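You operate a simulated robot arm through the tools that you are given. There is no shell and no other tool. Be economical: measure what you need, move in short steps, check, and stop when the job is done.

You are at the controls of a simulated robot arm. One attempt, no reset.

Task
Take the orange box and leave it on the purple plate. Open the cupboard drawer, fetch the white tape roll and set it in the inside of the cupboard drawer, then shut the drawer. Take the lime green tile on the top of the packing table and put it away on the top of the deep bench. Take the blue paperweight and put it on the blue plate. Open the right kiln bench drawer, fetch the brown brick from the inside of the right kiln bench drawer and set it on the bench left of the rod rest, then shut the drawer. Press the stop button two times. Close the white door. Open the right bead bench drawer, take the teal spool and put it in the inside of the right bead bench drawer and shut the drawer again. Put the green paperweight on the top of the long bench away on the top of the packing table. Open the orange drawer. The order is free. Set down upright: blue paperweight, teal spool.
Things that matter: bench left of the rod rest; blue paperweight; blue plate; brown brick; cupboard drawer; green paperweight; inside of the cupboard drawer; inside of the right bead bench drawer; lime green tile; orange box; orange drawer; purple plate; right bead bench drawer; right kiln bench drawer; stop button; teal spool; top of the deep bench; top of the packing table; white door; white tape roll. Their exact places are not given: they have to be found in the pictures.

The check looks at the end state, three seconds after you hand in, the way a careful person would. Anything else that was tipped, shoved, dropped, spilled or broken makes it a failure.

Robot
A 7-joint arm with a vacuum gripper on a trunk, on a base that drives. Base frame: it is fixed to the floor where the robot stands at the start and does not move with it; the origin is under the middle of the robot, x ahead of it, y to its left, z up. Readings come in mm, rad, newtons and seconds.
With the tool pointing down near the work surface it reaches from about 100 to 600 mm from the robot's upright axis, wherever it stands. Its first joint turns from -2.007 to 2.007 rad. Places, roughly: bench left of the rod rest (17x17 cm) [-1540, -3320, 840]; blue paperweight (5x5x5 cm) [600, -600, 900]; blue plate (10x10x1 cm) [-3300, -3700, 900]; brown brick (11x5x4 cm) [-1600, -2600, 700]; cupboard drawer [-1200, 100, 900]; green paperweight (6x6x6 cm) [-3600, -2300, 900]; inside of the cupboard drawer [-1200, 200, 800]; inside of the right bead bench drawer [-3400, -4800, 700]; lime green tile (6x6x2 cm) [300, -300, 900]; orange box (9x5x5 cm) [500, 0, 900]; orange drawer [400, -400, 700]; purple plate (10x10x1 cm) [500, -300, 900]; right bead bench drawer [-3300, -4800, 700]; right kiln bench drawer [-1600, -2600, 700]; stop button [-1800, -2700, 900]; teal spool (6x6x6 cm) [-3300, -2800, 900]; top of the deep bench [-2300, -100, 800]; top of the packing table [600, -500, 800]; white door [-3000, -3100, 500]; white tape roll (6x6x3 cm) [600, -100, 900]. Payload 2.55 kg.
Tool frame: the origin (TCP) lies in the middle of the cups' lips, and z points out of the cups. The gripper has 1 cup of 44 mm across, covering 44 by 44 mm (tool x, y); the bellows give 20 mm. With the vacuum on, a cup seals on a smooth face that it is pressed against (1 to 4 N); it does not hold porous or soft things. The pull reaches 55 N.
Orientation is told as [roll, pitch, yaw] about the base's x, y, z axes, in that order, counted from this pose: with the cups facing straight down, the tool's x points along the base's -x, its y along +y and its z along -z.

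Tools
- The arm moves only by the tool play_rows. Its argument "targets" is a list of rows, each a list of 7 numbers: the shift along the base's x, y, z in units of 200 mm (1.0 is 200 mm), then the turn, a rotation vector about the base's x, y, z in units of 120 degrees (1.0 is 120 degrees), then the vacuum: 1 switches it on, 0 off. In form: [[dx, dy, dz, ax, ay, az, vacuum], ...]. A call has 1 to 10 rows; each row is the pose to reach, as a shift and turn from the pose commanded when the call began. A call with a number of a shift or a turn outside -1 to 1 is refused whole. A row lasts 0.2 s, in which the tool goes at most 50 mm and 0.15 rad; a call with a longer step from one row to the next is refused whole, and so is a gripper value outside its range. A pose out of reach is approached as far as the arm can. The call stops where the force on the tool passes 40 N (or 10 N more than at its start, if that is more) or the arm is blocked; 0.2 s more then pass. The pull builds up within a second once a cup has sealed. Time passes only in rows, and 0.2 s behind the last, so rows that repeat a pose give it time. It gives the time, the measured TCP pose, the force on the tool (base axes) and the pull of the vacuum at its end, in the units of the frame above (readings bear some noise), with the torque about the TCP (base axes, N m) and any sound that the robot's microphone picked up.
- Cameras (640 x 400 px; columns grow to the right, rows downward): "scene" is now at [-24.4, 145.7, 1777.3]; the picture's right is [-0.77, -0.64, 0.00], its down [-0.59, 0.71, -0.39] and it looks along [0.25, -0.30, -0.92] (base axes); focal length 288 px, centre (320, 200). "wrist" rides on the gripper at [81, 6, -173] in the tool frame; the picture's right is [-0.08, 1.00, 0.00], its down [-0.89, -0.07, -0.45] and it looks along [-0.44, -0.04, 0.90] (tool axes); focal length 256 px, centre (320, 200).
- snapshot(camera): a new picture of that camera. The clock stands still meanwhile.
- slide_trunk(by): slides the trunk up (or, below 0, down) by that many mm; the arm and the scene camera ride with it, the base frame stays. It gives what a move gives, with no picture.
- base_move(legs): drives the robot by 1 to 6 legs, each [ahead, left, turn to the left] in mm, mm and rad, along the robot's own axes; the way and the turn of a leg run together, so that a leg with both is an arc; at most 1500 mm and 3.142 rad a leg. The arm and the cameras ride along, it lands a little off, and it stops where it bumps. It gives what a move gives.
- pan_tilt(pan, tilt): turns the head with the scene camera to pan (to the left, within 2.705 rad either way) and tilt (down, from -0.506 to 1.204), counted from straight ahead of the robot. It gives what a move gives.
- pixel_to_xyz(camera, pixels): there is no depth. For up to 12 entries [column, row, z] of the newest picture of that camera ("zoom" is the newest enlarged one), the place [x, y] in the base frame at which the ray of that pixel passes the height z, good to about 3 mm, but the place of the scene camera against the robot may be out by one fixed shift of up to 18 mm in any direction. The clock stands still meanwhile.
- enlarge(camera, box): a new picture of the part [left, top, right, bottom] of that camera's present view, enlarged. The clock stands still meanwhile.
- close_job(): hands the job in; it is judged then, once.

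Go step by step. Measure first, check grasps and placings, and put right what went wrong. The budget is 371 turns and 312 pictures, counting those below and the enlarged ones. Unless the task says otherwise, let go and move clear before handing in, and close with one line.

The tools are called after ">>>" by a JSON object that holds its "name" and its "arguments". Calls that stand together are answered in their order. play_rows: Moves the arm, as the interface text tells. Its arguments: {"type":"object","properties":{"targets":{"type":"array","items":{"type":"array","items":{"type":"number"}}}},"required":["targets"]} The other tools are called the same way: slide_trunk (by) slides the trunk up or down; base_move (legs) drives the base; pan_tilt (pan, tilt) turns the head that bears the scene camera; snapshot (camera) takes a picture; pixel_to_xyz (camera, pixels) gives the place at which the rays of pixels pass given heights; enlarge (camera, box) takes an enlarged picture of a part of a camera's view; close_job () hands the job in.

At the start:

```text
clock: 0.0
eef_pos: [187.6, -350.3, 1155.5]
orientation: [0.002, -0.001, 0.001]
wrist_force: [-0.3, 0.9, 0.2]
ft_torque: [0.02, 0.01, 0.03]
pull: 0.1
trunk travel left (down, up): [-900.0, 90.0]
robot x, y, heading: [3.1, -0.9, 0.0]
head pan, tilt: [-0.88, 1.169]
```

scene: 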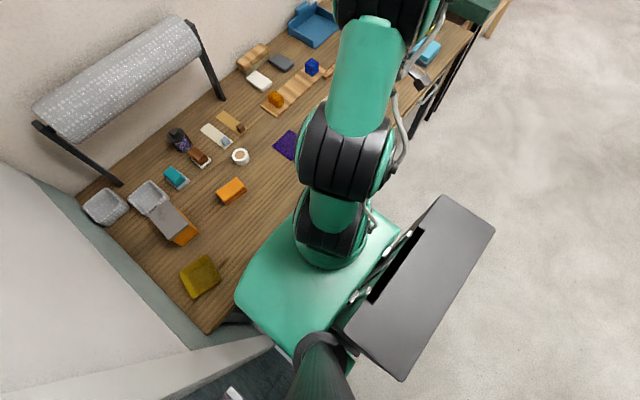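
wrist: 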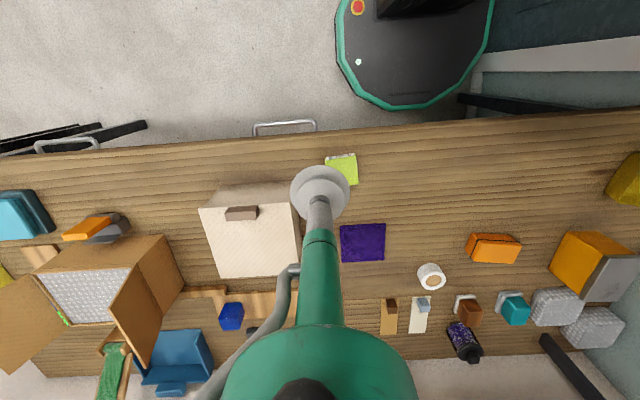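

The wrist picture shows the lime tile (342,168), purple plate (362,242), orange box (495,248), tape roll (431,276) and blue paperweight (231,316). I'll measure these and look at wider views.

>>> {"name": "pixel_to_xyz", "arguments": {"camera": "wrist", "pixels": [[342, 168, 850], [362, 242, 850], [495, 248, 880], [431, 276, 870], [231, 316, 890], [300, 200, 850], [342, 168, 800], [362, 242, 800]]}}

>>> {"name": "pixel_to_xyz", "arguments": {"camera": "scene", "pixels": [[287, 145, 850], [232, 189, 880], [241, 156, 870], [313, 66, 890], [287, 145, 800]]}}

>>> {"name": "enlarge", "arguments": {"camera": "wrist", "box": [180, 100, 540, 360]}}

```text
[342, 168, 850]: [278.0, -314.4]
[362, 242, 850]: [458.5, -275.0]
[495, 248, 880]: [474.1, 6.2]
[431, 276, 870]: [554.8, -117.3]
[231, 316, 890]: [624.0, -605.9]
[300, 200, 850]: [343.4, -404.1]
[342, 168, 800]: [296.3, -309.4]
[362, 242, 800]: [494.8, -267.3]
```

```text
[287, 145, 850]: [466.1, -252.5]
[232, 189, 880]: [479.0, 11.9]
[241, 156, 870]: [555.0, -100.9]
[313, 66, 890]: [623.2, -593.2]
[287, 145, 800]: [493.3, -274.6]
```

```text
1.54 times, centred on (360, 230) of wrist
```

zoom: 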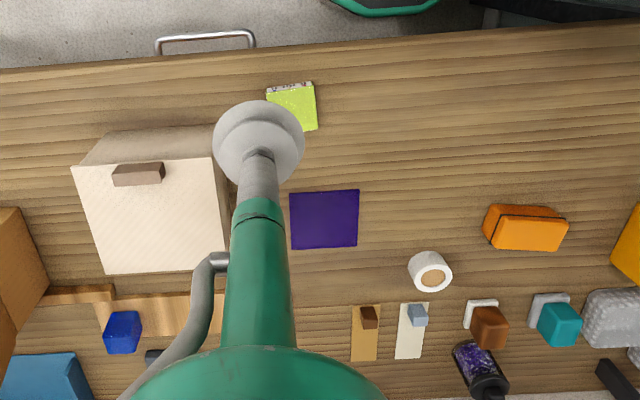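

Wrist and scene readings agree within ~18 mm. I'll go above the orange box first.

>>> {"name": "play_rows", "arguments": {"targets": [[0.143, 0.178, -0.05, 0, 0, 0, 0], [0.286, 0.356, -0.1, 0, 0, 0, 0], [0.429, 0.534, -0.15, 0, 0, 0, 0], [0.572, 0.712, -0.2, 0, 0, 0, 0], [0.715, 0.89, -0.25, 0, 0, 0, 0]]}}

>>> {"name": "play_rows", "arguments": {"targets": [[0.11, 0.178, -0.05, 0, 0, 0, 0], [0.22, 0.356, -0.1, 0, 0, 0, 0], [0.33, 0.534, -0.15, 0, 0, 0, 0], [0.44, 0.712, -0.2, 0, 0, 0, 0], [0.55, 0.89, -0.25, 0, 0, 0, 0], [0.55, 0.89, -0.25, 0, 0, 0, 0]]}}

>>> {"name": "snapshot", "arguments": {"camera": "wrist"}}

>>> {"name": "snapshot", "arguments": {"camera": "scene"}}

```text
clock: 1.2
eef_pos: [329.3, -168.6, 1104.8]
orientation: [0.001, -0.001, -0.003]
wrist_force: [0.3, -0.2, -0.4]
ft_torque: [0.02, 0.0, 0.0]
pull: 0.0
trunk travel left (down, up): [-900.0, 90.0]
robot x, y, heading: [1.3, -0.4, -0.0]
head pan, tilt: [-0.88, 1.169]
```

```text
clock: 2.6
eef_pos: [439.3, 6.8, 1055.8]
orientation: [-0.001, 0.0, 0.001]
wrist_force: [0.0, 0.4, 0.4]
ft_torque: [-0.03, -0.03, -0.03]
pull: 0.0
trunk travel left (down, up): [-900.0, 90.0]
robot x, y, heading: [0.8, 4.1, -0.005]
head pan, tilt: [-0.88, 1.169]
```

```text
308 pictures are left
```

wrist: 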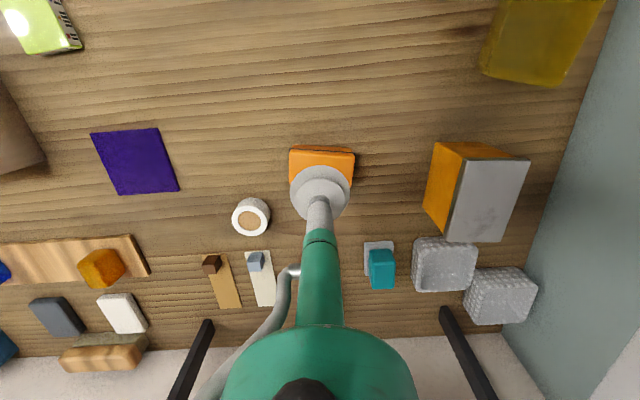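

```text
307 pictures are left
```

scene: 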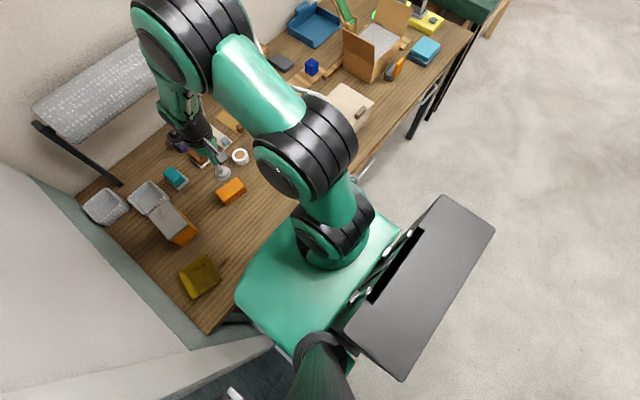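

The box is under the cup around (320,165–190). I'll triangulate heights with the plate and box.

>>> {"name": "pixel_to_xyz", "arguments": {"camera": "wrist", "pixels": [[135, 161, 800], [135, 161, 850], [135, 161, 830], [322, 168, 880], [322, 168, 850], [290, 148, 880], [355, 152, 880], [251, 215, 850], [251, 215, 880]]}}

>>> {"name": "enlarge", "arguments": {"camera": "wrist", "box": [200, 120, 400, 245]}}

```text
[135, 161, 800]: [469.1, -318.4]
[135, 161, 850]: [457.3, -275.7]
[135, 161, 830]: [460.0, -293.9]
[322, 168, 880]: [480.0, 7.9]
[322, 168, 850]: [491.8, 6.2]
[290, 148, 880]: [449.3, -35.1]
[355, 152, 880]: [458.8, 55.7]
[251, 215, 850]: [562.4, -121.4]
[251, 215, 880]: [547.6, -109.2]
```

```text
3.20 times, centred on (300, 182) of wrist
```

zoom: 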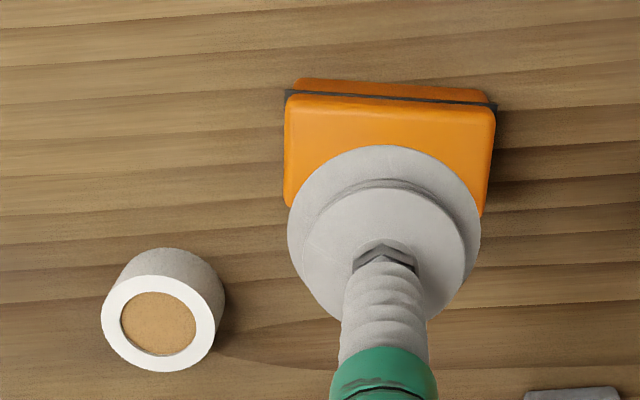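

Plate top z≈850, so table ≈840, box top ≈890 at about (475,8). Descending with vacuum.

>>> {"name": "play_rows", "arguments": {"targets": [[0.09, 0.0, -0.2, 0, 0, 0, 0], [0.18, 0.006, -0.4, 0, 0, 0, 0], [0.18, 0.006, -0.6, 0, 0, 0, 0], [0.18, 0.006, -0.75, 0, 0, 0, 1], [0.18, 0.006, -0.8, 0, 0, 0, 1], [0.18, 0.006, -0.83, 0, 0, 0, 1], [0.18, 0.006, -0.85, 0, 0, 0, 1], [0.18, 0.006, -0.85, 0, 0, 0, 1]]}}

```text
clock: 4.3
eef_pos: [478.5, 7.5, 890.3]
orientation: [-0.002, -0.007, 0.0]
wrist_force: [-7.1, -0.3, 21.2]
ft_torque: [-0.09, 0.15, -0.04]
pull: 55.4
trunk travel left (down, up): [-900.0, 90.0]
robot x, y, heading: [-0.0, -2.1, 0.006]
head pan, tilt: [-0.88, 1.169]
stopped in row 8: the force on the tool passed its limit at 40 N (the readings are from after the stop); the commanded pose is now the measured one
```

Sealed (pull 55 N). Lifting and going over to the plate.

>>> {"name": "play_rows", "arguments": {"targets": [[0, 0, 0.15, 0, 0, 0, 1], [0, 0, 0.4, 0, 0, 0, 1], [0, -0.2, 0.45, 0, 0, 0, 1], [0, -0.4, 0.45, 0, 0, 0, 1], [0, -0.6, 0.45, 0, 0, 0, 1], [-0.05, -0.8, 0.45, 0, 0, 0, 1], [-0.1, -1.0, 0.45, 0, 0, 0, 1], [-0.1, -1.0, 0.45, 0, 0, 0, 1]]}}

>>> {"name": "enlarge", "arguments": {"camera": "wrist", "box": [160, 60, 480, 260]}}

```text
clock: 6.1
eef_pos: [459.2, -191.3, 979.1]
orientation: [-0.001, -0.006, -0.001]
wrist_force: [-0.5, -0.5, -1.2]
ft_torque: [-0.02, 0.03, -0.04]
pull: 55.1
trunk travel left (down, up): [-900.0, 90.0]
robot x, y, heading: [-1.6, 1.3, 0.002]
head pan, tilt: [-0.88, 1.169]
```

```text
2.00 times, centred on (320, 160) of wrist
```

zoom: 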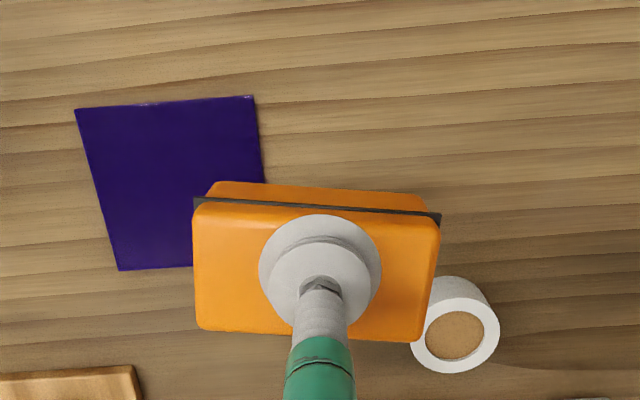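

>>> {"name": "pixel_to_xyz", "arguments": {"camera": "zoom", "pixels": [[75, 109, 850], [255, 96, 850], [118, 270, 850]]}}

```text
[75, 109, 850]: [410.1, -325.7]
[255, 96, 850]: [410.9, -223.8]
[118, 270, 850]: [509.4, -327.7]
```

Plate centre is (460,-275). Lowering the box there.

>>> {"name": "play_rows", "arguments": {"targets": [[0, -0.2, 0, 0, 0, 0, 1], [0.005, -0.42, 0, 0, 0, 0, 1], [0.005, -0.42, -0.2, 0, 0, 0, 1], [0.005, -0.42, -0.34, 0, 0, 0, 1], [0.005, -0.42, -0.38, 0, 0, 0, 1], [0.005, -0.42, -0.4, 0, 0, 0, 1], [0.005, -0.42, -0.4, 0, 0, 0, 1]]}}

```text
clock: 7.7
eef_pos: [461.7, -274.9, 898.3]
orientation: [0.0, -0.005, 0.001]
wrist_force: [0.6, -0.2, -1.0]
ft_torque: [-0.03, -0.02, 0.01]
pull: 54.5
trunk travel left (down, up): [-900.0, 90.0]
robot x, y, heading: [0.8, 1.1, -0.006]
head pan, tilt: [-0.88, 1.169]
```

No contact force yet; lower a little more.

>>> {"name": "play_rows", "arguments": {"targets": [[0, 0, -0.015, 0, 0, 0, 1], [0, 0, -0.03, 0, 0, 0, 1], [0, 0, -0.03, 0, 0, 0, 1]]}}

```text
clock: 8.5
eef_pos: [461.7, -275.0, 895.4]
orientation: [-0.005, -0.01, -0.001]
wrist_force: [-0.7, 3.9, 22.1]
ft_torque: [0.1, 0.12, 0.0]
pull: 54.5
trunk travel left (down, up): [-900.0, 90.0]
robot x, y, heading: [0.9, 4.2, 0.003]
head pan, tilt: [-0.88, 1.169]
```

Contact made; release and rise, then check.

>>> {"name": "play_rows", "arguments": {"targets": [[0, 0, 0.005, 0, 0, 0, 0], [0, 0, 0.005, 0, 0, 0, 0], [0, 0, 0.02, 0, 0, 0, 0], [0, 0, 0.2, 0, 0, 0, 0], [-0.1, 0, 0.4, 0, 0, 0, 0], [-0.2, 0, 0.6, 0, 0, 0, 0], [-0.35, -0.1, 0.75, 0, 0, 0, 0], [-0.55, -0.15, 0.75, 0, 0, 0, 0]]}}

>>> {"name": "snapshot", "arguments": {"camera": "wrist"}}

```text
clock: 10.3
eef_pos: [348.0, -307.5, 1041.1]
orientation: [0.001, -0.005, 0.001]
wrist_force: [0.5, -1.2, -0.3]
ft_torque: [0.01, 0.0, 0.02]
pull: 0.0
trunk travel left (down, up): [-900.0, 90.0]
robot x, y, heading: [-0.5, -1.9, -0.003]
head pan, tilt: [-0.88, 1.169]
```

```text
304 pictures are left
```

wrist: 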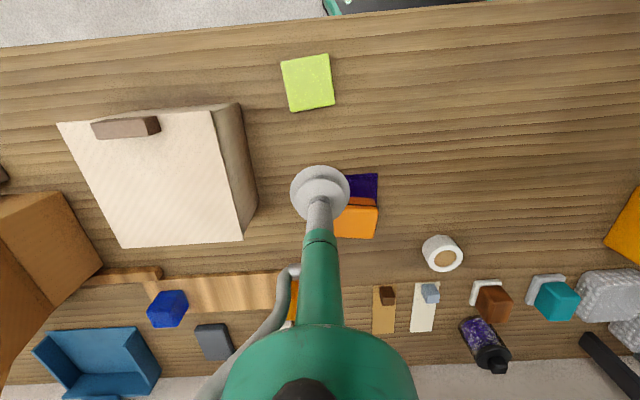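

Box sits on the plate. Now survey the room with the head.

>>> {"name": "pan_tilt", "arguments": {"pan": -1.7, "tilt": 0.35}}

>>> {"name": "snapshot", "arguments": {"camera": "scene"}}

>>> {"name": "pan_tilt", "arguments": {"pan": -2.65, "tilt": 0.35}}

>>> {"name": "snapshot", "arguments": {"camera": "scene"}}

>>> {"name": "pan_tilt", "arguments": {"pan": 2.6, "tilt": 0.35}}

>>> {"name": "snapshot", "arguments": {"camera": "scene"}}

```text
clock: 11.5
eef_pos: [349.3, -306.5, 1041.2]
orientation: [0.002, -0.005, -0.001]
wrist_force: [0.1, 0.0, 0.6]
ft_torque: [-0.04, 0.02, 0.02]
pull: 0.1
trunk travel left (down, up): [-900.0, 90.0]
robot x, y, heading: [1.9, -2.2, 0.001]
head pan, tilt: [-1.7, 0.351]
```

```text
303 pictures are left
```

scene: 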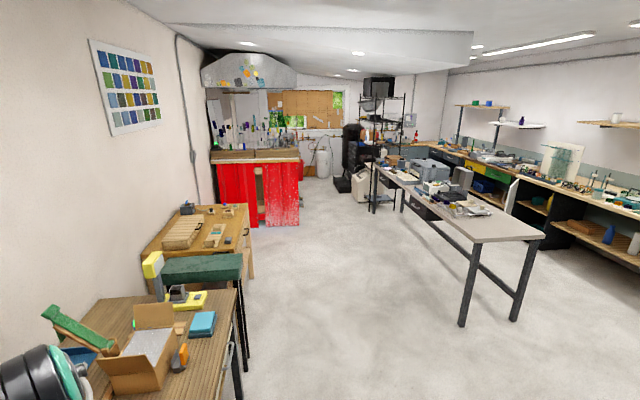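

```text
clock: 12.7
eef_pos: [350.9, -307.0, 1041.9]
orientation: [0.0, -0.004, -0.001]
wrist_force: [-0.1, -0.7, -0.9]
ft_torque: [-0.01, 0.03, -0.02]
pull: 0.0
trunk travel left (down, up): [-900.0, 90.0]
robot x, y, heading: [0.1, -3.6, -0.001]
head pan, tilt: [-2.649, 0.351]
```

```text
302 pictures are left
```

scene: 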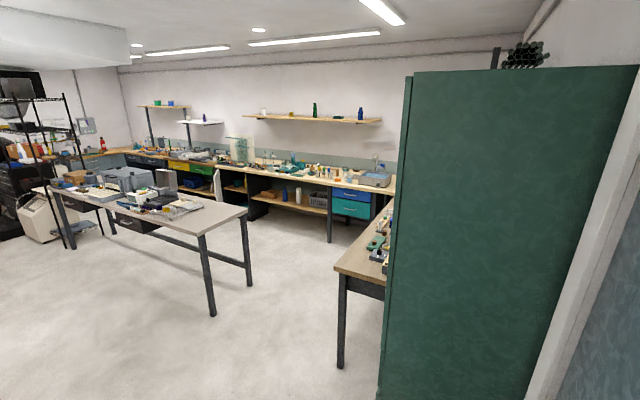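

```text
clock: 16.8
eef_pos: [349.9, -306.7, 1040.2]
orientation: [-0.001, -0.003, 0.001]
wrist_force: [-0.2, 0.5, -0.4]
ft_torque: [0.0, 0.0, -0.03]
pull: 0.1
trunk travel left (down, up): [-900.0, 90.0]
robot x, y, heading: [-0.1, 2.5, 0.0]
head pan, tilt: [2.601, 0.351]
```

```text
301 pictures are left
```

scene: 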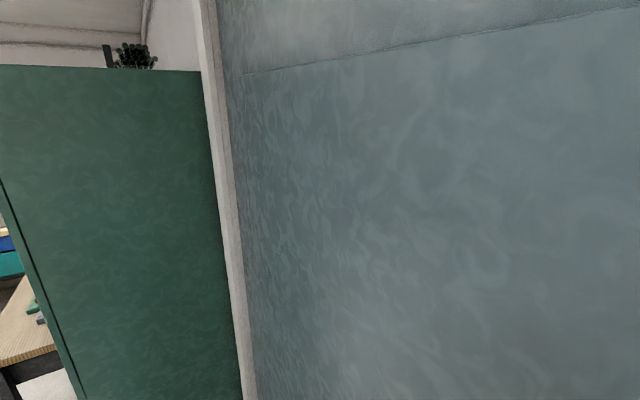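

The layout: packing table at +x, green cupboard at left/back, deep bench behind it, middle table, long bench at the far wall. Now measure the lime tile (308,82).

>>> {"name": "snapshot", "arguments": {"camera": "wrist"}}

>>> {"name": "pixel_to_xyz", "arguments": {"camera": "wrist", "pixels": [[281, 62, 860], [330, 54, 860], [336, 104, 860], [292, 111, 860], [308, 82, 860], [167, 309, 890], [442, 253, 870]]}}

>>> {"name": "pan_tilt", "arguments": {"pan": -2.4, "tilt": 0.5}}

```text
300 pictures are left
```

wrist: 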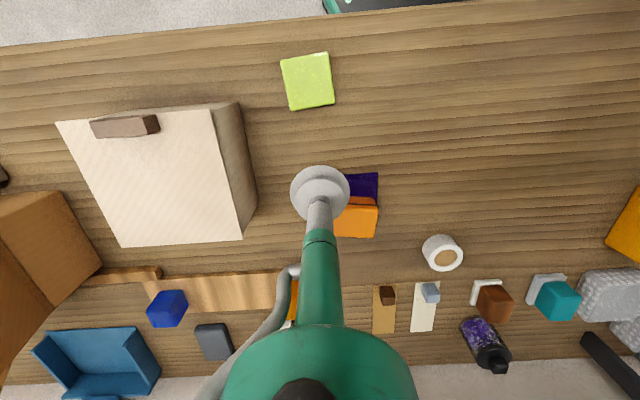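

```text
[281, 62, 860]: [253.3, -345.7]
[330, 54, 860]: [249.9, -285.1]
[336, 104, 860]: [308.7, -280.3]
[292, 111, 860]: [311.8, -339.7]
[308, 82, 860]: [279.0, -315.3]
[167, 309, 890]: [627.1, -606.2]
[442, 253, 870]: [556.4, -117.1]
```

```text
clock: 20.7
eef_pos: [350.5, -305.7, 1041.5]
orientation: [0.001, -0.005, 0.001]
wrist_force: [-0.5, -0.3, 0.3]
ft_torque: [-0.02, -0.01, -0.02]
pull: 0.0
trunk travel left (down, up): [-900.0, 90.0]
robot x, y, heading: [-1.6, -0.9, -0.002]
head pan, tilt: [-2.4, 0.499]
```

Tile centre ≈ (281,-313). Descend and pick.

>>> {"name": "play_rows", "arguments": {"targets": [[-0.15, -0.02, -0.1, 0, 0, 0, 0], [-0.3, -0.036, -0.25, 0, 0, 0, 0], [-0.347, -0.036, -0.45, 0, 0, 0, 0], [-0.347, -0.036, -0.65, 0, 0, 0, 0], [-0.347, -0.036, -0.84, 0, 0, 0, 1], [-0.347, -0.036, -0.89, 0, 0, 0, 1], [-0.347, -0.036, -0.91, 0, 0, 0, 1], [-0.347, -0.036, -0.92, 0, 0, 0, 1], [-0.347, -0.036, -0.92, 0, 0, 0, 1], [-0.347, -0.036, -0.92, 0, 0, 0, 1]]}}

```text
clock: 22.4
eef_pos: [281.9, -316.8, 864.3]
orientation: [-0.009, -0.012, 0.0]
wrist_force: [-4.4, 5.1, 21.9]
ft_torque: [0.16, 0.42, -0.05]
pull: 55.1
trunk travel left (down, up): [-900.0, 90.0]
robot x, y, heading: [2.8, 1.7, -0.004]
head pan, tilt: [-2.4, 0.499]
stopped in row 8: the force on the tool passed its limit at 40 N (the readings are from after the stop); the commanded pose is now the measured one
```

Sealed on the tile. Lift and tuck, then take room pictures for navigation.

>>> {"name": "play_rows", "arguments": {"targets": [[0, 0, 0.1, 0, 0, 0, 1], [0, 0, 0.3, 0, 0, 0, 1], [0, 0, 0.5, 0, 0, 0, 1], [0, 0.1, 0.7, 0, 0, 0, 1], [0, 0.25, 0.85, 0, 0, 0, 1], [0, 0.45, 0.95, 0, 0, 0, 1], [0.05, 0.65, 1.0, 0, 0, 0, 1], [0.05, 0.85, 1.0, 0, 0, 0, 1]]}}

>>> {"name": "snapshot", "arguments": {"camera": "scene"}}

>>> {"name": "pan_tilt", "arguments": {"pan": -1.9, "tilt": 0.45}}

>>> {"name": "snapshot", "arguments": {"camera": "scene"}}

```text
clock: 24.1
eef_pos: [293.3, -144.1, 1063.3]
orientation: [-0.01, -0.01, -0.001]
wrist_force: [-0.6, 0.3, -1.8]
ft_torque: [-0.01, -0.03, 0.03]
pull: 54.7
trunk travel left (down, up): [-900.0, 90.0]
robot x, y, heading: [-1.8, 3.3, -0.002]
head pan, tilt: [-2.4, 0.499]
```

```text
299 pictures are left
```

scene: 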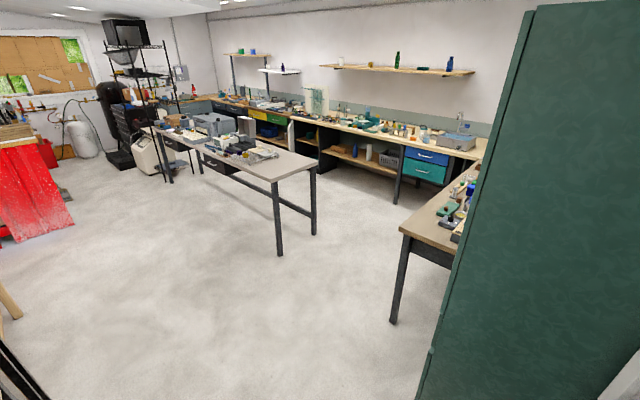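

```text
clock: 25.1
eef_pos: [293.7, -145.3, 1063.0]
orientation: [-0.007, -0.012, 0.0]
wrist_force: [0.0, -0.2, -1.1]
ft_torque: [0.03, 0.01, 0.0]
pull: 54.7
trunk travel left (down, up): [-900.0, 90.0]
robot x, y, heading: [-1.3, 0.6, 0.0]
head pan, tilt: [-1.901, 0.45]
```

```text
298 pictures are left
```

scene: 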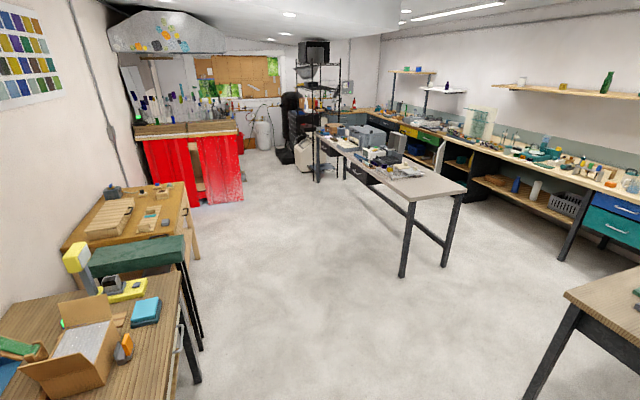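

>>> {"name": "pixel_to_xyz", "arguments": {"camera": "scene", "pixels": [[403, 277, 0], [443, 267, 0], [530, 395, 0], [468, 188, 850], [412, 200, 850], [565, 293, 840], [317, 181, 0], [243, 205, 0], [195, 383, 0], [563, 260, 0], [201, 350, 0], [440, 208, 0]]}}

```text
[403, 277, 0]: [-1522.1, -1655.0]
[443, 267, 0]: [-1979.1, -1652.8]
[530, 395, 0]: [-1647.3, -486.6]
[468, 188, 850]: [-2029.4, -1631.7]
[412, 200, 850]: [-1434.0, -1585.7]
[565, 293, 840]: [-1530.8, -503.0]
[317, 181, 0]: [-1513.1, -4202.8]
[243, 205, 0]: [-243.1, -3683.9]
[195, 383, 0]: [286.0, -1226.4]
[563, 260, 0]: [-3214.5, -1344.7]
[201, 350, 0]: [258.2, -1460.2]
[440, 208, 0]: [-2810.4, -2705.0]
```

Middle table spans x −2030…−1430, y −4250…−1600; deep bench front y≈−500 from x≈−1530. Drive to in front of the deep bench, facing +y.

>>> {"name": "base_move", "arguments": {"legs": [[-350, 0, 0], [0, -900, 0], [0, 0, 1.571], [0, 1300, 0], [0, 500, 0]]}}

>>> {"name": "pan_tilt", "arguments": {"pan": 0, "tilt": 0.6}}

>>> {"name": "snapshot", "arguments": {"camera": "scene"}}

>>> {"name": "snapshot", "arguments": {"camera": "wrist"}}

```text
clock: 44.2
eef_pos: [-2000.0, -702.1, 1063.4]
orientation: [-0.007, -0.011, 1.632]
wrist_force: [0.0, -0.4, -1.8]
ft_torque: [0.0, 0.01, -0.01]
pull: 54.8
trunk travel left (down, up): [-900.0, 90.0]
robot x, y, heading: [-2126.2, -1001.8, 1.632]
head pan, tilt: [-1.901, 0.45]
```

```text
clock: 46.1
eef_pos: [-1999.7, -701.5, 1062.7]
orientation: [-0.006, -0.011, 1.631]
wrist_force: [-0.2, 0.1, -2.7]
ft_torque: [-0.01, -0.01, -0.02]
pull: 54.8
trunk travel left (down, up): [-900.0, 90.0]
robot x, y, heading: [-2130.4, -1004.1, 1.633]
head pan, tilt: [0.0, 0.6]
```

```text
297 pictures are left
```

scene: 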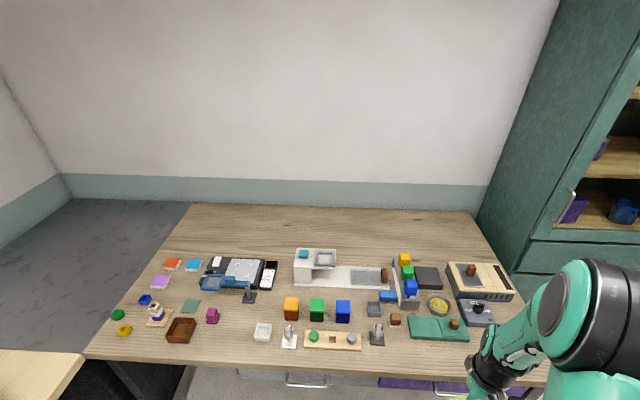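

```text
296 pictures are left
```

wrist: 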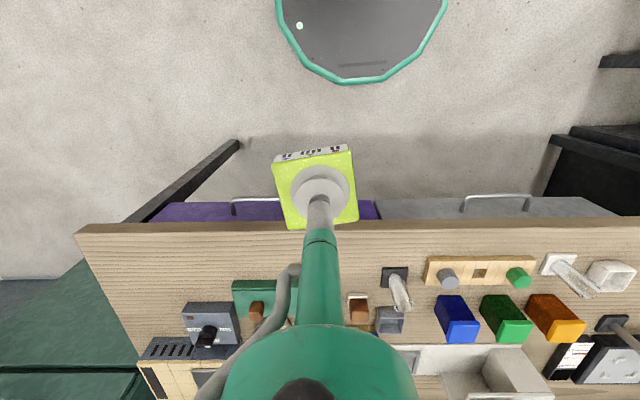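

>>> {"name": "pixel_to_xyz", "arguments": {"camera": "scene", "pixels": [[213, 322, 840], [255, 340, 840], [235, 358, 840], [235, 325, 840], [235, 305, 840], [320, 215, 840], [185, 342, 840], [90, 355, 840], [300, 365, 840], [545, 385, 840], [250, 300, 840], [130, 345, 840]]}}

>>> {"name": "enlarge", "arguments": {"camera": "scene", "box": [80, 200, 400, 400]}}

```text
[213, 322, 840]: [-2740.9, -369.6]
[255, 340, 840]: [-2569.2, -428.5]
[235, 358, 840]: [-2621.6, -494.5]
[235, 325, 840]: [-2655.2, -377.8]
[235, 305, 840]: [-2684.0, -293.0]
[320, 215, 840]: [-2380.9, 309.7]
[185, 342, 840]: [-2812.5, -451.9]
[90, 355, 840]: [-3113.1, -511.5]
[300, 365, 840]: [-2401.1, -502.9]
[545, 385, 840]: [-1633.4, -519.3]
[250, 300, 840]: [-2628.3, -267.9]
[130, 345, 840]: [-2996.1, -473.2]
```

```text
2.00 times, centred on (240, 300) of scene
```

zoom: 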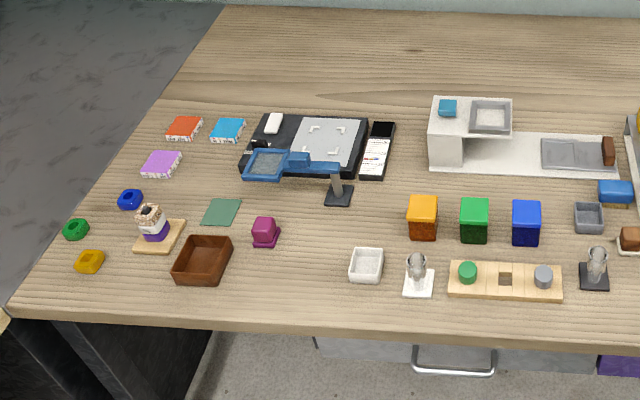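

Free spot on the deep bench between the maroon cube and white dish, around (−2645,−405). Drive the base there.

>>> {"name": "base_move", "arguments": {"legs": [[130, 490, -0.06]]}}

>>> {"name": "pan_tilt", "arguments": {"pan": 0, "tilt": 0.8}}

>>> {"name": "snapshot", "arguments": {"camera": "scene"}}

>>> {"name": "snapshot", "arguments": {"camera": "wrist"}}

```text
clock: 49.1
eef_pos: [-2477.1, -597.7, 1061.9]
orientation: [-0.008, -0.009, 1.566]
wrist_force: [-0.6, -0.1, -1.9]
ft_torque: [0.02, 0.03, -0.01]
pull: 55.6
trunk travel left (down, up): [-900.0, 90.0]
robot x, y, heading: [-2624.7, -891.5, 1.571]
head pan, tilt: [0.0, 0.6]
```

```text
clock: 49.8
eef_pos: [-2477.9, -597.1, 1062.9]
orientation: [-0.007, -0.012, 1.567]
wrist_force: [0.5, 0.7, -1.5]
ft_torque: [-0.06, 0.02, 0.03]
pull: 55.2
trunk travel left (down, up): [-900.0, 90.0]
robot x, y, heading: [-2623.8, -892.1, 1.566]
head pan, tilt: [0.0, 0.799]
```

```text
294 pictures are left
```

scene: 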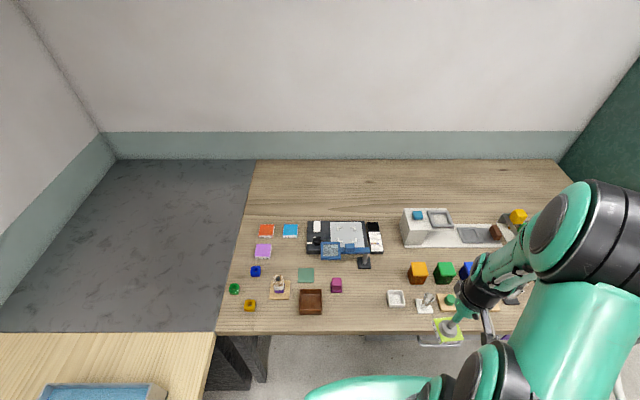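

```text
293 pictures are left
```

wrist: 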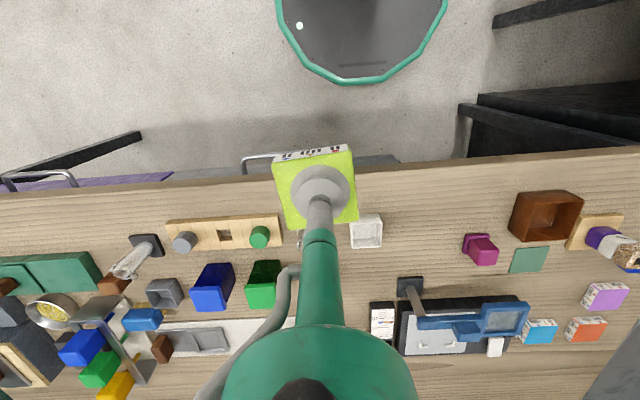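

>>> {"name": "pixel_to_xyz", "arguments": {"camera": "wrist", "pixels": [[383, 232, 840], [463, 245, 840], [423, 232, 840], [423, 170, 840], [410, 276, 840]]}}

```text
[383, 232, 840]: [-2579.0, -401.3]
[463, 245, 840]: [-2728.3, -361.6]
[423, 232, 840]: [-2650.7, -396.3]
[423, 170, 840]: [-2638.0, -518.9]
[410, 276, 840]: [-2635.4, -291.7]
```

>>> {"name": "play_rows", "arguments": {"targets": [[-0.17, 0.18, 0, 0, 0, 0, 1], [-0.34, 0.36, 0, 0, 0, 0, 1], [-0.51, 0.54, 0, 0, 0, 0, 1], [-0.68, 0.74, 0, 0, 0, 0, 1], [-0.86, 0.935, 0, 0, 0, 0, 1], [-0.86, 0.935, -0.2, 0, 0, 0, 1], [-0.86, 0.935, -0.4, 0, 0, 0, 1], [-0.86, 0.935, -0.6, 0, 0, 0, 1], [-0.86, 0.935, -0.6, 0, 0, 0, 1]]}}

>>> {"name": "snapshot", "arguments": {"camera": "wrist"}}

```text
refused: row 4 steps farther than a row can; nothing moved
```

```text
292 pictures are left
```

wrist: 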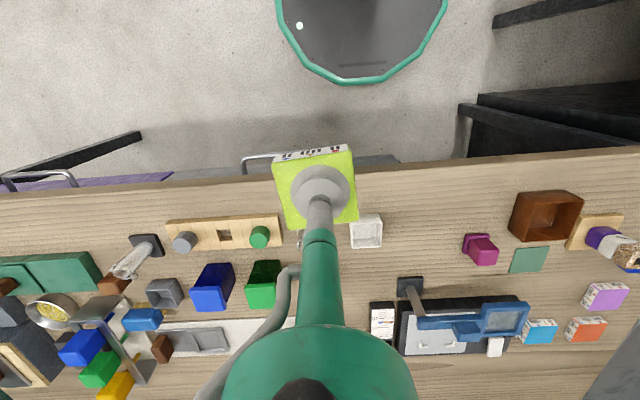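

>>> {"name": "play_rows", "arguments": {"targets": [[-0.145, 0.156, 0, 0, 0, 0, 1], [-0.29, 0.312, 0, 0, 0, 0, 1], [-0.435, 0.468, 0, 0, 0, 0, 1], [-0.58, 0.624, 0, 0, 0, 0, 1], [-0.725, 0.78, 0, 0, 0, 0, 1], [-0.86, 0.935, -0.05, 0, 0, 0, 1], [-0.86, 0.935, -0.25, 0, 0, 0, 1], [-0.86, 0.935, -0.45, 0, 0, 0, 1], [-0.86, 0.935, -0.65, 0, 0, 0, 1], [-0.86, 0.935, -0.65, 0, 0, 0, 1]]}}

>>> {"name": "snapshot", "arguments": {"camera": "wrist"}}

```text
clock: 52.0
eef_pos: [-2650.8, -410.9, 932.9]
orientation: [-0.008, -0.014, 1.567]
wrist_force: [-0.1, -0.3, -2.7]
ft_torque: [0.01, -0.04, -0.02]
pull: 55.2
trunk travel left (down, up): [-900.0, 90.0]
robot x, y, heading: [-2626.3, -884.1, 1.565]
head pan, tilt: [0.0, 0.799]
```

```text
291 pictures are left
```

wrist: 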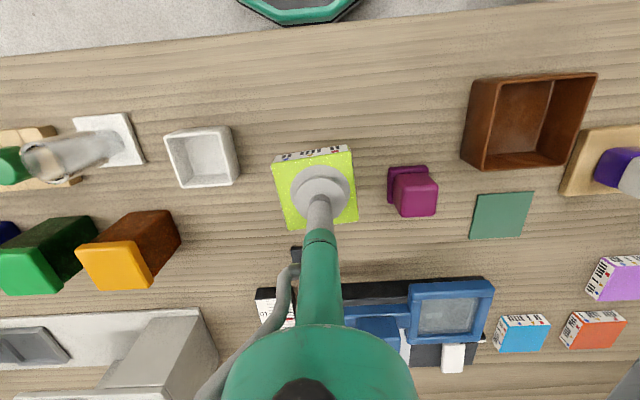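

Spot is clear. Lower to contact.

>>> {"name": "play_rows", "arguments": {"targets": [[0, 0, -0.2, 0, 0, 0, 1], [0, 0, -0.28, 0, 0, 0, 1], [0, 0, -0.31, 0, 0, 0, 1], [0, 0, -0.33, 0, 0, 0, 1], [0, 0, -0.34, 0, 0, 0, 1], [0, 0, -0.35, 0, 0, 0, 1], [0, 0, -0.35, 0, 0, 0, 1]]}}

```text
clock: 53.6
eef_pos: [-2649.6, -409.2, 865.1]
orientation: [-0.007, -0.019, 1.569]
wrist_force: [-4.0, -2.5, 34.1]
ft_torque: [-0.27, -0.04, 0.0]
pull: 54.7
trunk travel left (down, up): [-900.0, 90.0]
robot x, y, heading: [-2619.7, -893.7, 1.573]
head pan, tilt: [0.0, 0.799]
```

Contact at the bench top; release and lift.

>>> {"name": "play_rows", "arguments": {"targets": [[0, 0, 0.01, 0, 0, 0, 0], [0, 0, 0.01, 0, 0, 0, 0], [0, 0, 0.03, 0, 0, 0, 0], [0, 0, 0.2, 0, 0, 0, 0], [0, 0, 0.4, 0, 0, 0, 0], [0, 0, 0.6, 0, 0, 0, 0], [0, 0, 0.8, 0, 0, 0, 0], [0, -0.2, 0.95, 0, 0, 0, 0], [0, -0.4, 0.95, 0, 0, 0, 0], [0, -0.6, 0.95, 0, 0, 0, 0]]}}

>>> {"name": "snapshot", "arguments": {"camera": "wrist"}}

```text
clock: 55.8
eef_pos: [-2648.7, -533.1, 1054.1]
orientation: [-0.007, -0.013, 1.57]
wrist_force: [-1.6, -0.7, 0.0]
ft_torque: [0.06, -0.02, -0.01]
pull: 0.0
trunk travel left (down, up): [-900.0, 90.0]
robot x, y, heading: [-2623.9, -890.4, 1.568]
head pan, tilt: [0.0, 0.799]
```

```text
290 pictures are left
```

wrist: 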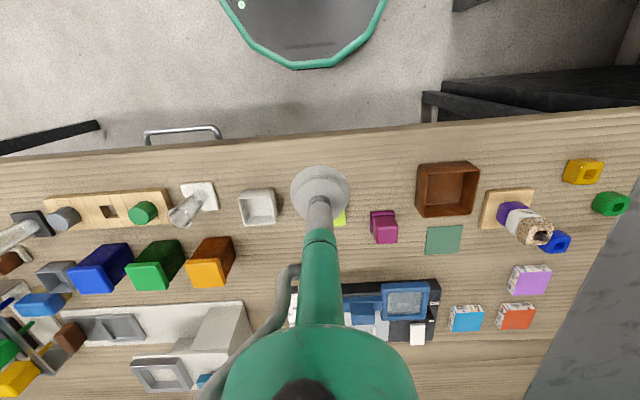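

Tile placed. Next, the cupboard: drive right (+x) to x≈−1200 and look.

>>> {"name": "base_move", "arguments": {"legs": [[0, -1440, 0]]}}

>>> {"name": "snapshot", "arguments": {"camera": "scene"}}

>>> {"name": "snapshot", "arguments": {"camera": "wrist"}}

```text
clock: 63.0
eef_pos: [-1192.8, -529.2, 1053.4]
orientation: [-0.008, -0.01, 1.573]
wrist_force: [-0.8, 0.0, 0.1]
ft_torque: [0.01, -0.03, 0.02]
pull: 0.1
trunk travel left (down, up): [-900.0, 90.0]
robot x, y, heading: [-1165.0, -889.7, 1.573]
head pan, tilt: [0.0, 0.799]
```

```text
289 pictures are left
```

scene: 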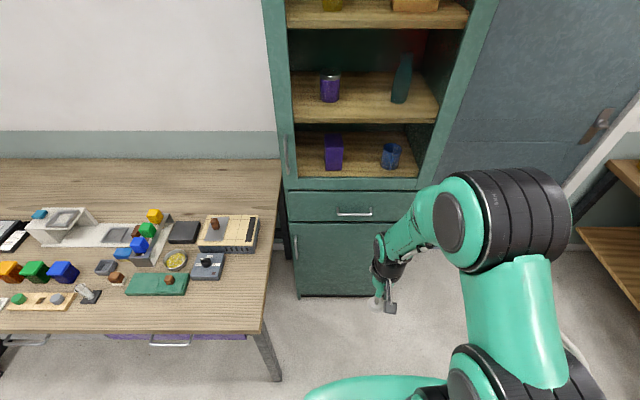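

```text
288 pictures are left
```

wrist: 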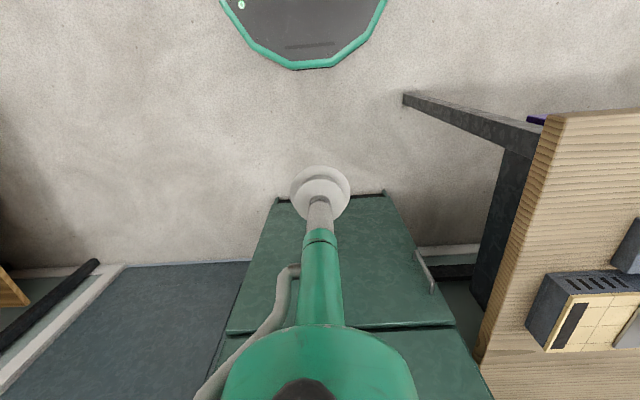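

The cupboard drawer has front panel (290–418,192–222), handle (355,211). Measure its front plane from the floor line.

>>> {"name": "pixel_to_xyz", "arguments": {"camera": "scene", "pixels": [[298, 297, 0], [370, 297, 0], [290, 192, 900], [418, 192, 900], [355, 211, 860], [355, 211, 900], [308, 210, 870], [288, 222, 800]]}}

>>> {"name": "enlarge", "arguments": {"camera": "scene", "box": [260, 160, 440, 310]}}

```text
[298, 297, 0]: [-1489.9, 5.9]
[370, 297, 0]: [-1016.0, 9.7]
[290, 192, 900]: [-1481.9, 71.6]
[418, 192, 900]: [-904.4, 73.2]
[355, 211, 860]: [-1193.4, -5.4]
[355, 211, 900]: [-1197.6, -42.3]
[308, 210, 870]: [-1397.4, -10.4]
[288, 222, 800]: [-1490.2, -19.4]
```

```text
2.67 times, centred on (350, 235) of scene
```

zoom: 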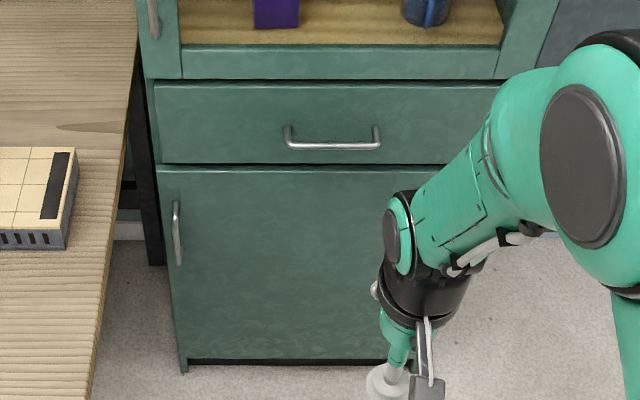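

Front plane y≈8, panel x −1482…−905, z≈770…958, handle near (−1195, ~870). I'll turn the cup to face +y and seal on the panel left of the handle.

>>> {"name": "play_rows", "arguments": {"targets": [[-0.066, 0.1, -0.094, 0.07, 0, 0, 0], [-0.132, 0.2, -0.188, 0.14, 0, 0, 0], [-0.198, 0.3, -0.282, 0.21, 0, 0, 0], [-0.264, 0.4, -0.376, 0.28, 0, 0, 0], [-0.33, 0.5, -0.47, 0.35, 0, 0, 0], [-0.396, 0.6, -0.564, 0.42, 0, 0, 0], [-0.462, 0.7, -0.658, 0.49, 0, 0, 0], [-0.528, 0.8, -0.752, 0.56, 0, 0, 0], [-0.594, 0.9, -0.846, 0.63, 0, 0, 0], [-0.66, 1.0, -0.94, 0.7, 0, 0, 0]]}}

>>> {"name": "play_rows", "arguments": {"targets": [[0, 0, 0, 0.05, 0, 0, 0], [0, 0, 0, 0.05, 0, 0, 0]]}}

>>> {"name": "snapshot", "arguments": {"camera": "scene"}}

>>> {"name": "snapshot", "arguments": {"camera": "wrist"}}

```text
clock: 65.4
eef_pos: [-1336.3, -287.9, 921.1]
orientation: [0.059, -1.285, 1.515]
wrist_force: [-0.1, -0.3, -0.1]
ft_torque: [-0.05, 0.02, -0.01]
pull: 0.1
out of reach, approached as far as the arm can: row 3, 4, 6, 7, 8, 9, 10
trunk travel left (down, up): [-900.0, 90.0]
robot x, y, heading: [-1161.7, -891.5, 1.577]
head pan, tilt: [0.0, 0.799]
stopped in row 10: the arm was blocked; the commanded pose is now the measured one
```

```text
clock: 66.0
eef_pos: [-1342.4, -282.6, 928.5]
orientation: [0.035, -1.308, 1.558]
wrist_force: [-0.1, 0.4, 0.5]
ft_torque: [-0.06, 0.01, 0.04]
pull: 0.0
out of reach, approached as far as the arm can: row 1, 2
trunk travel left (down, up): [-900.0, 90.0]
robot x, y, heading: [-1166.1, -889.7, 1.579]
head pan, tilt: [0.0, 0.799]
```

```text
286 pictures are left
```

scene: 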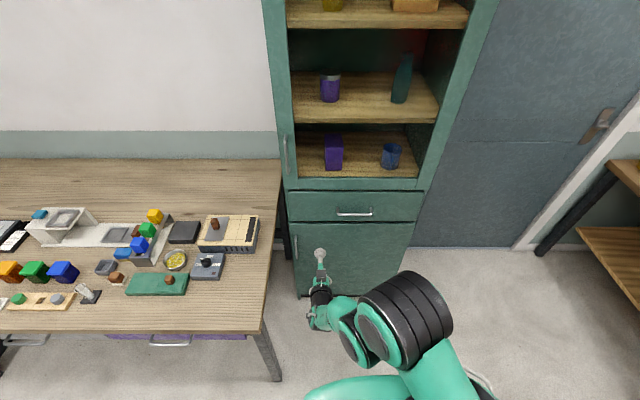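

```text
285 pictures are left
```

wrist: 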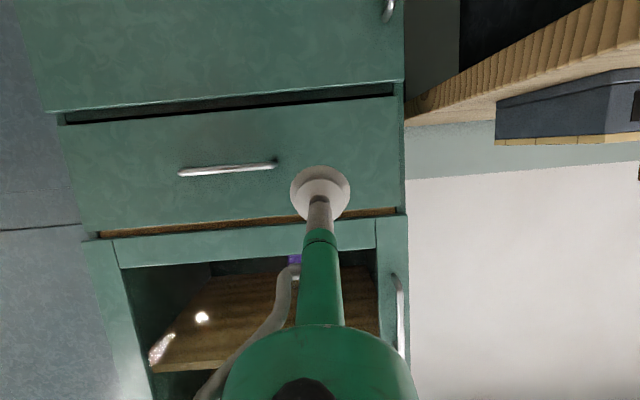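

The arm runs out of reach at this trunk height; lower the trunk 250 mm so the shoulder is nearer the drawer height.

>>> {"name": "slide_trunk", "arguments": {"by": -250}}

>>> {"name": "play_rows", "arguments": {"targets": [[0, 0, 0.2, 0.03, 0, 0, 0], [0, 0, 0.4, 0.06, 0, 0, 0], [0, 0, 0.6, 0.1, 0, 0, 0], [0, 0, 0.8, 0.12, 0, 0, 0], [0, 0, 0.95, 0.12, 0, 0, 0], [0, 0, 0.95, 0.12, 0, 0, 0]]}}

>>> {"name": "snapshot", "arguments": {"camera": "wrist"}}

```text
clock: 68.6
eef_pos: [-1341.4, -276.3, 680.9]
orientation: [0.062, -1.315, 1.522]
wrist_force: [-0.6, 0.4, 0.2]
ft_torque: [-0.03, -0.01, 0.0]
pull: 0.0
trunk travel left (down, up): [-650.0, 340.0]
robot x, y, heading: [-1166.3, -894.3, 1.576]
head pan, tilt: [0.0, 0.799]
```

```text
clock: 70.0
eef_pos: [-1359.7, -188.3, 854.3]
orientation: [1.617, -1.554, -0.04]
wrist_force: [0.3, 0.0, 0.4]
ft_torque: [0.01, -0.01, 0.02]
pull: 0.1
out of reach, approached as far as the arm can: row 1, 2, 3, 4, 5, 6
trunk travel left (down, up): [-650.0, 340.0]
robot x, y, heading: [-1164.4, -893.2, 1.572]
head pan, tilt: [0.0, 0.799]
```

```text
284 pictures are left
```

wrist: 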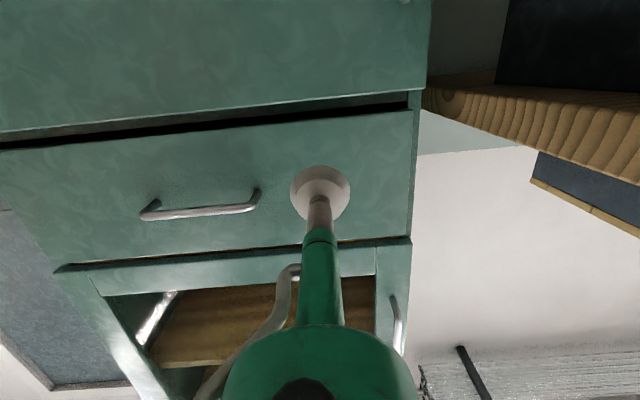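

Tool is horizontal now at (−1360,−188,854). Drive ahead 130 mm, then settle the pose.

>>> {"name": "base_move", "arguments": {"legs": [[120, 0, 0]]}}

>>> {"name": "play_rows", "arguments": {"targets": [[0, 0, 0, 0, 0, 0, 0], [0, 0, 0, 0, 0, 0, 0]]}}

>>> {"name": "snapshot", "arguments": {"camera": "wrist"}}

>>> {"name": "snapshot", "arguments": {"camera": "scene"}}

```text
clock: 71.2
eef_pos: [-1358.2, -70.1, 853.1]
orientation: [1.516, -1.556, 0.063]
wrist_force: [-0.8, 0.8, -0.3]
ft_torque: [0.0, 0.0, 0.01]
pull: 0.0
trunk travel left (down, up): [-650.0, 340.0]
robot x, y, heading: [-1165.5, -773.3, 1.57]
head pan, tilt: [0.0, 0.799]
```

```text
clock: 71.8
eef_pos: [-1358.9, -71.1, 853.3]
orientation: [1.593, -1.555, -0.014]
wrist_force: [-0.5, -0.2, -0.4]
ft_torque: [0.01, -0.01, 0.02]
pull: 0.0
trunk travel left (down, up): [-650.0, 340.0]
robot x, y, heading: [-1165.3, -773.2, 1.573]
head pan, tilt: [0.0, 0.799]
```

```text
283 pictures are left
```

wrist: 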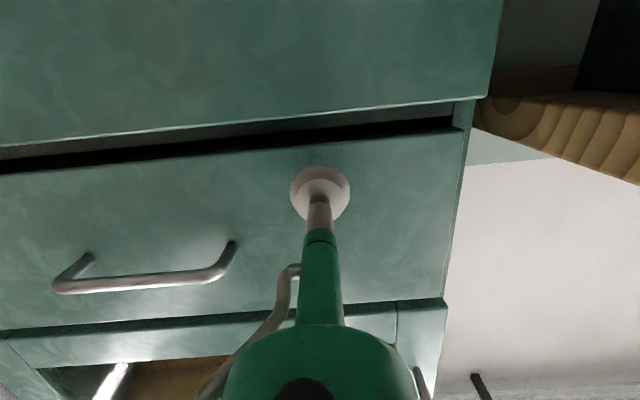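

```text
282 pictures are left
```

scene: 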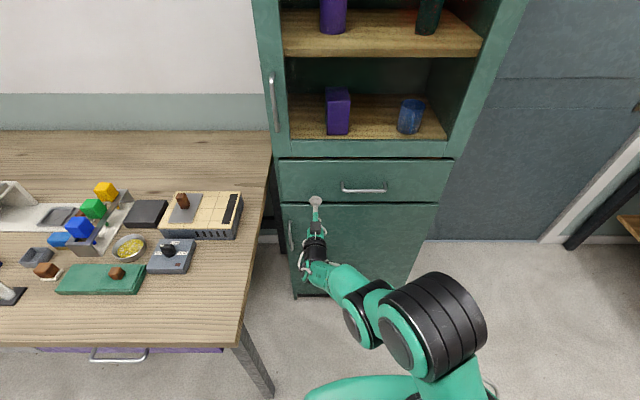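

The contact point would land too near the panel's lower edge (row ~160 vs edge ~143); raise 35 mm, drive in 50 mm, then approach.

>>> {"name": "play_rows", "arguments": {"targets": [[0, 0, 0.09, 0, 0, 0, 0], [0, 0, 0.18, 0, 0, 0, 0], [0, 0, 0.18, 0, 0, 0, 0]]}}

>>> {"name": "base_move", "arguments": {"legs": [[50, 0, 0]]}}

>>> {"name": "play_rows", "arguments": {"targets": [[0, 0.05, 0, 0, 0, 0, 1], [0, 0.1, 0, 0, 0, 0, 1], [0, 0.13, 0, 0, 0, 0, 1], [0, 0.16, 0, 0, 0, 0, 1], [0, 0.18, 0, 0, 0, 0, 1], [0, 0.2, 0, 0, 0, 0, 1], [0, 0.2, 0, 0, 0, 0, 1]]}}

```text
clock: 72.7
eef_pos: [-1359.3, -69.7, 888.8]
orientation: [1.423, -1.556, 0.158]
wrist_force: [0.6, -0.3, 0.4]
ft_torque: [0.01, 0.0, -0.01]
pull: 0.3
trunk travel left (down, up): [-650.0, 340.0]
robot x, y, heading: [-1168.0, -770.9, 1.571]
head pan, tilt: [0.0, 0.799]
```

```text
clock: 73.7
eef_pos: [-1359.1, -26.7, 889.3]
orientation: [1.655, -1.554, -0.075]
wrist_force: [1.0, -5.9, 2.0]
ft_torque: [-0.08, -0.02, 0.02]
pull: 0.1
trunk travel left (down, up): [-650.0, 340.0]
robot x, y, heading: [-1162.2, -721.8, 1.576]
head pan, tilt: [0.0, 0.799]
stopped in leg 1: the force on the tool passed its limit at 71 N (the readings are from after the stop); the commanded pose is now the measured one
```

```text
clock: 74.1
eef_pos: [-1359.1, -23.9, 888.3]
orientation: [1.92, -1.555, -0.343]
wrist_force: [4.8, -30.2, 13.5]
ft_torque: [-0.52, -0.17, 0.06]
pull: 54.5
trunk travel left (down, up): [-650.0, 340.0]
robot x, y, heading: [-1164.2, -729.7, 1.568]
head pan, tilt: [0.0, 0.799]
stopped in row 2: the force on the tool passed its limit at 52 N (the readings are from after the stop); the commanded pose is now the measured one
```

Sealed on the panel at y≈−23. Pull by driving back.

>>> {"name": "base_move", "arguments": {"legs": [[-150, 0, 0]]}}

>>> {"name": "snapshot", "arguments": {"camera": "scene"}}

```text
clock: 75.5
eef_pos: [-1358.0, -167.6, 888.6]
orientation: [1.902, -1.554, -0.323]
wrist_force: [2.1, 0.6, 18.5]
ft_torque: [-0.58, 0.1, 0.04]
pull: 54.4
trunk travel left (down, up): [-650.0, 340.0]
robot x, y, heading: [-1161.4, -867.0, 1.574]
head pan, tilt: [0.0, 0.799]
```

```text
281 pictures are left
```

scene: 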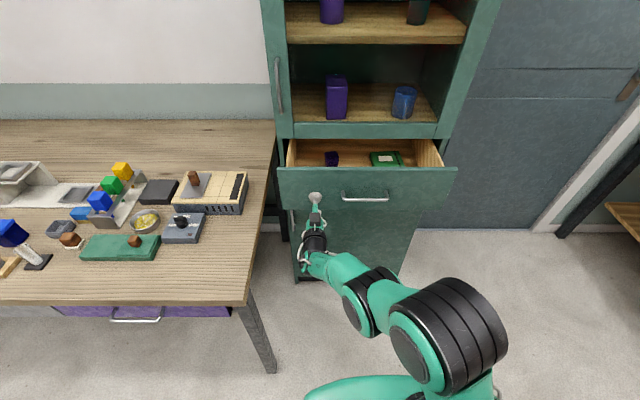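

The drawer opens well. Pull further.

>>> {"name": "base_move", "arguments": {"legs": [[-150, 0, 0]]}}

>>> {"name": "snapshot", "arguments": {"camera": "scene"}}

```text
clock: 76.9
eef_pos: [-1359.3, -311.4, 888.6]
orientation: [1.932, -1.551, -0.355]
wrist_force: [2.6, 21.0, 8.5]
ft_torque: [-0.27, -0.05, 0.0]
pull: 55.2
trunk travel left (down, up): [-650.0, 340.0]
robot x, y, heading: [-1167.9, -1021.4, 1.572]
head pan, tilt: [0.0, 0.799]
```

```text
280 pictures are left
```

scene: 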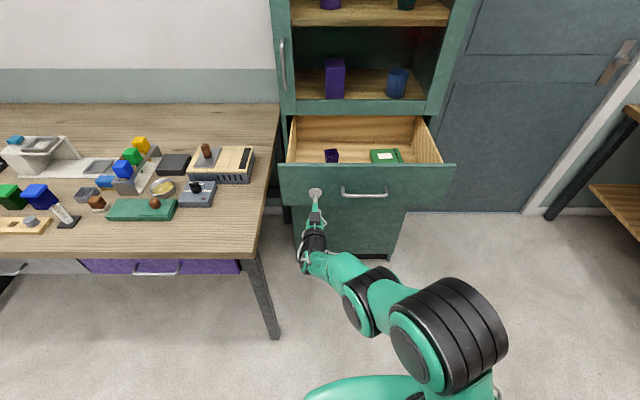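

Open ~290 mm, probably at its stop. Release, back off and raise the trunk.

>>> {"name": "play_rows", "arguments": {"targets": [[0, 0, 0, 0, 0, 0, 0], [0, 0, 0, 0, 0, 0, 0], [0, 0, 0, 0, 0, 0, 0]]}}

>>> {"name": "base_move", "arguments": {"legs": [[-150, 0, 0]]}}

>>> {"name": "slide_trunk", "arguments": {"by": 250}}

>>> {"name": "pixel_to_xyz", "arguments": {"camera": "scene", "pixels": [[290, 163, 940], [452, 164, 940], [291, 116, 940], [432, 116, 940], [331, 156, 800], [387, 156, 800], [360, 140, 800]]}}

>>> {"name": "snapshot", "arguments": {"camera": "scene"}}

```text
clock: 77.7
eef_pos: [-1359.4, -311.6, 888.1]
orientation: [1.993, -1.553, -0.416]
wrist_force: [0.4, -0.5, 0.0]
ft_torque: [0.0, 0.0, 0.02]
pull: 0.0
trunk travel left (down, up): [-650.0, 340.0]
robot x, y, heading: [-1163.8, -1023.6, 1.573]
head pan, tilt: [0.0, 0.799]
```

```text
clock: 79.0
eef_pos: [-1357.8, -462.7, 888.8]
orientation: [2.058, -1.553, -0.479]
wrist_force: [0.5, 0.6, 0.3]
ft_torque: [-0.01, 0.0, -0.01]
pull: 0.1
trunk travel left (down, up): [-650.0, 340.0]
robot x, y, heading: [-1164.2, -1173.9, 1.571]
head pan, tilt: [0.0, 0.799]
```

```text
clock: 81.6
eef_pos: [-1359.0, -463.2, 1137.4]
orientation: [2.004, -1.552, -0.428]
wrist_force: [0.1, -0.4, -0.3]
ft_torque: [-0.05, 0.01, 0.01]
pull: 0.1
trunk travel left (down, up): [-900.0, 90.0]
robot x, y, heading: [-1162.5, -1169.8, 1.57]
head pan, tilt: [0.0, 0.799]
```

```text
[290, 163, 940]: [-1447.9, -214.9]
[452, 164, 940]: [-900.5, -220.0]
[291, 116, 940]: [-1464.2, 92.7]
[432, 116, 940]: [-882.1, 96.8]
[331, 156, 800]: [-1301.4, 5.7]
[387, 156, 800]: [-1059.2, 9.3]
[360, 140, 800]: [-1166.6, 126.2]
```

```text
279 pictures are left
```

scene: 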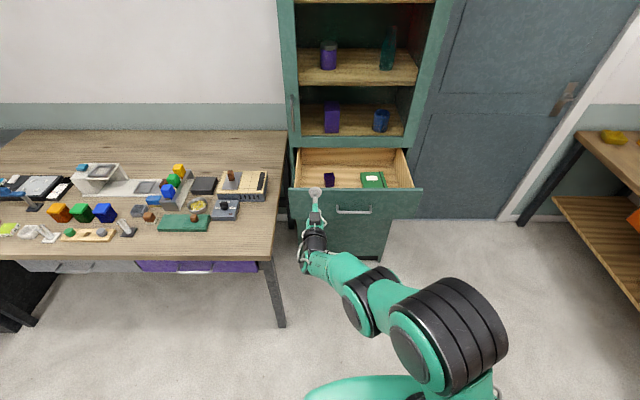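

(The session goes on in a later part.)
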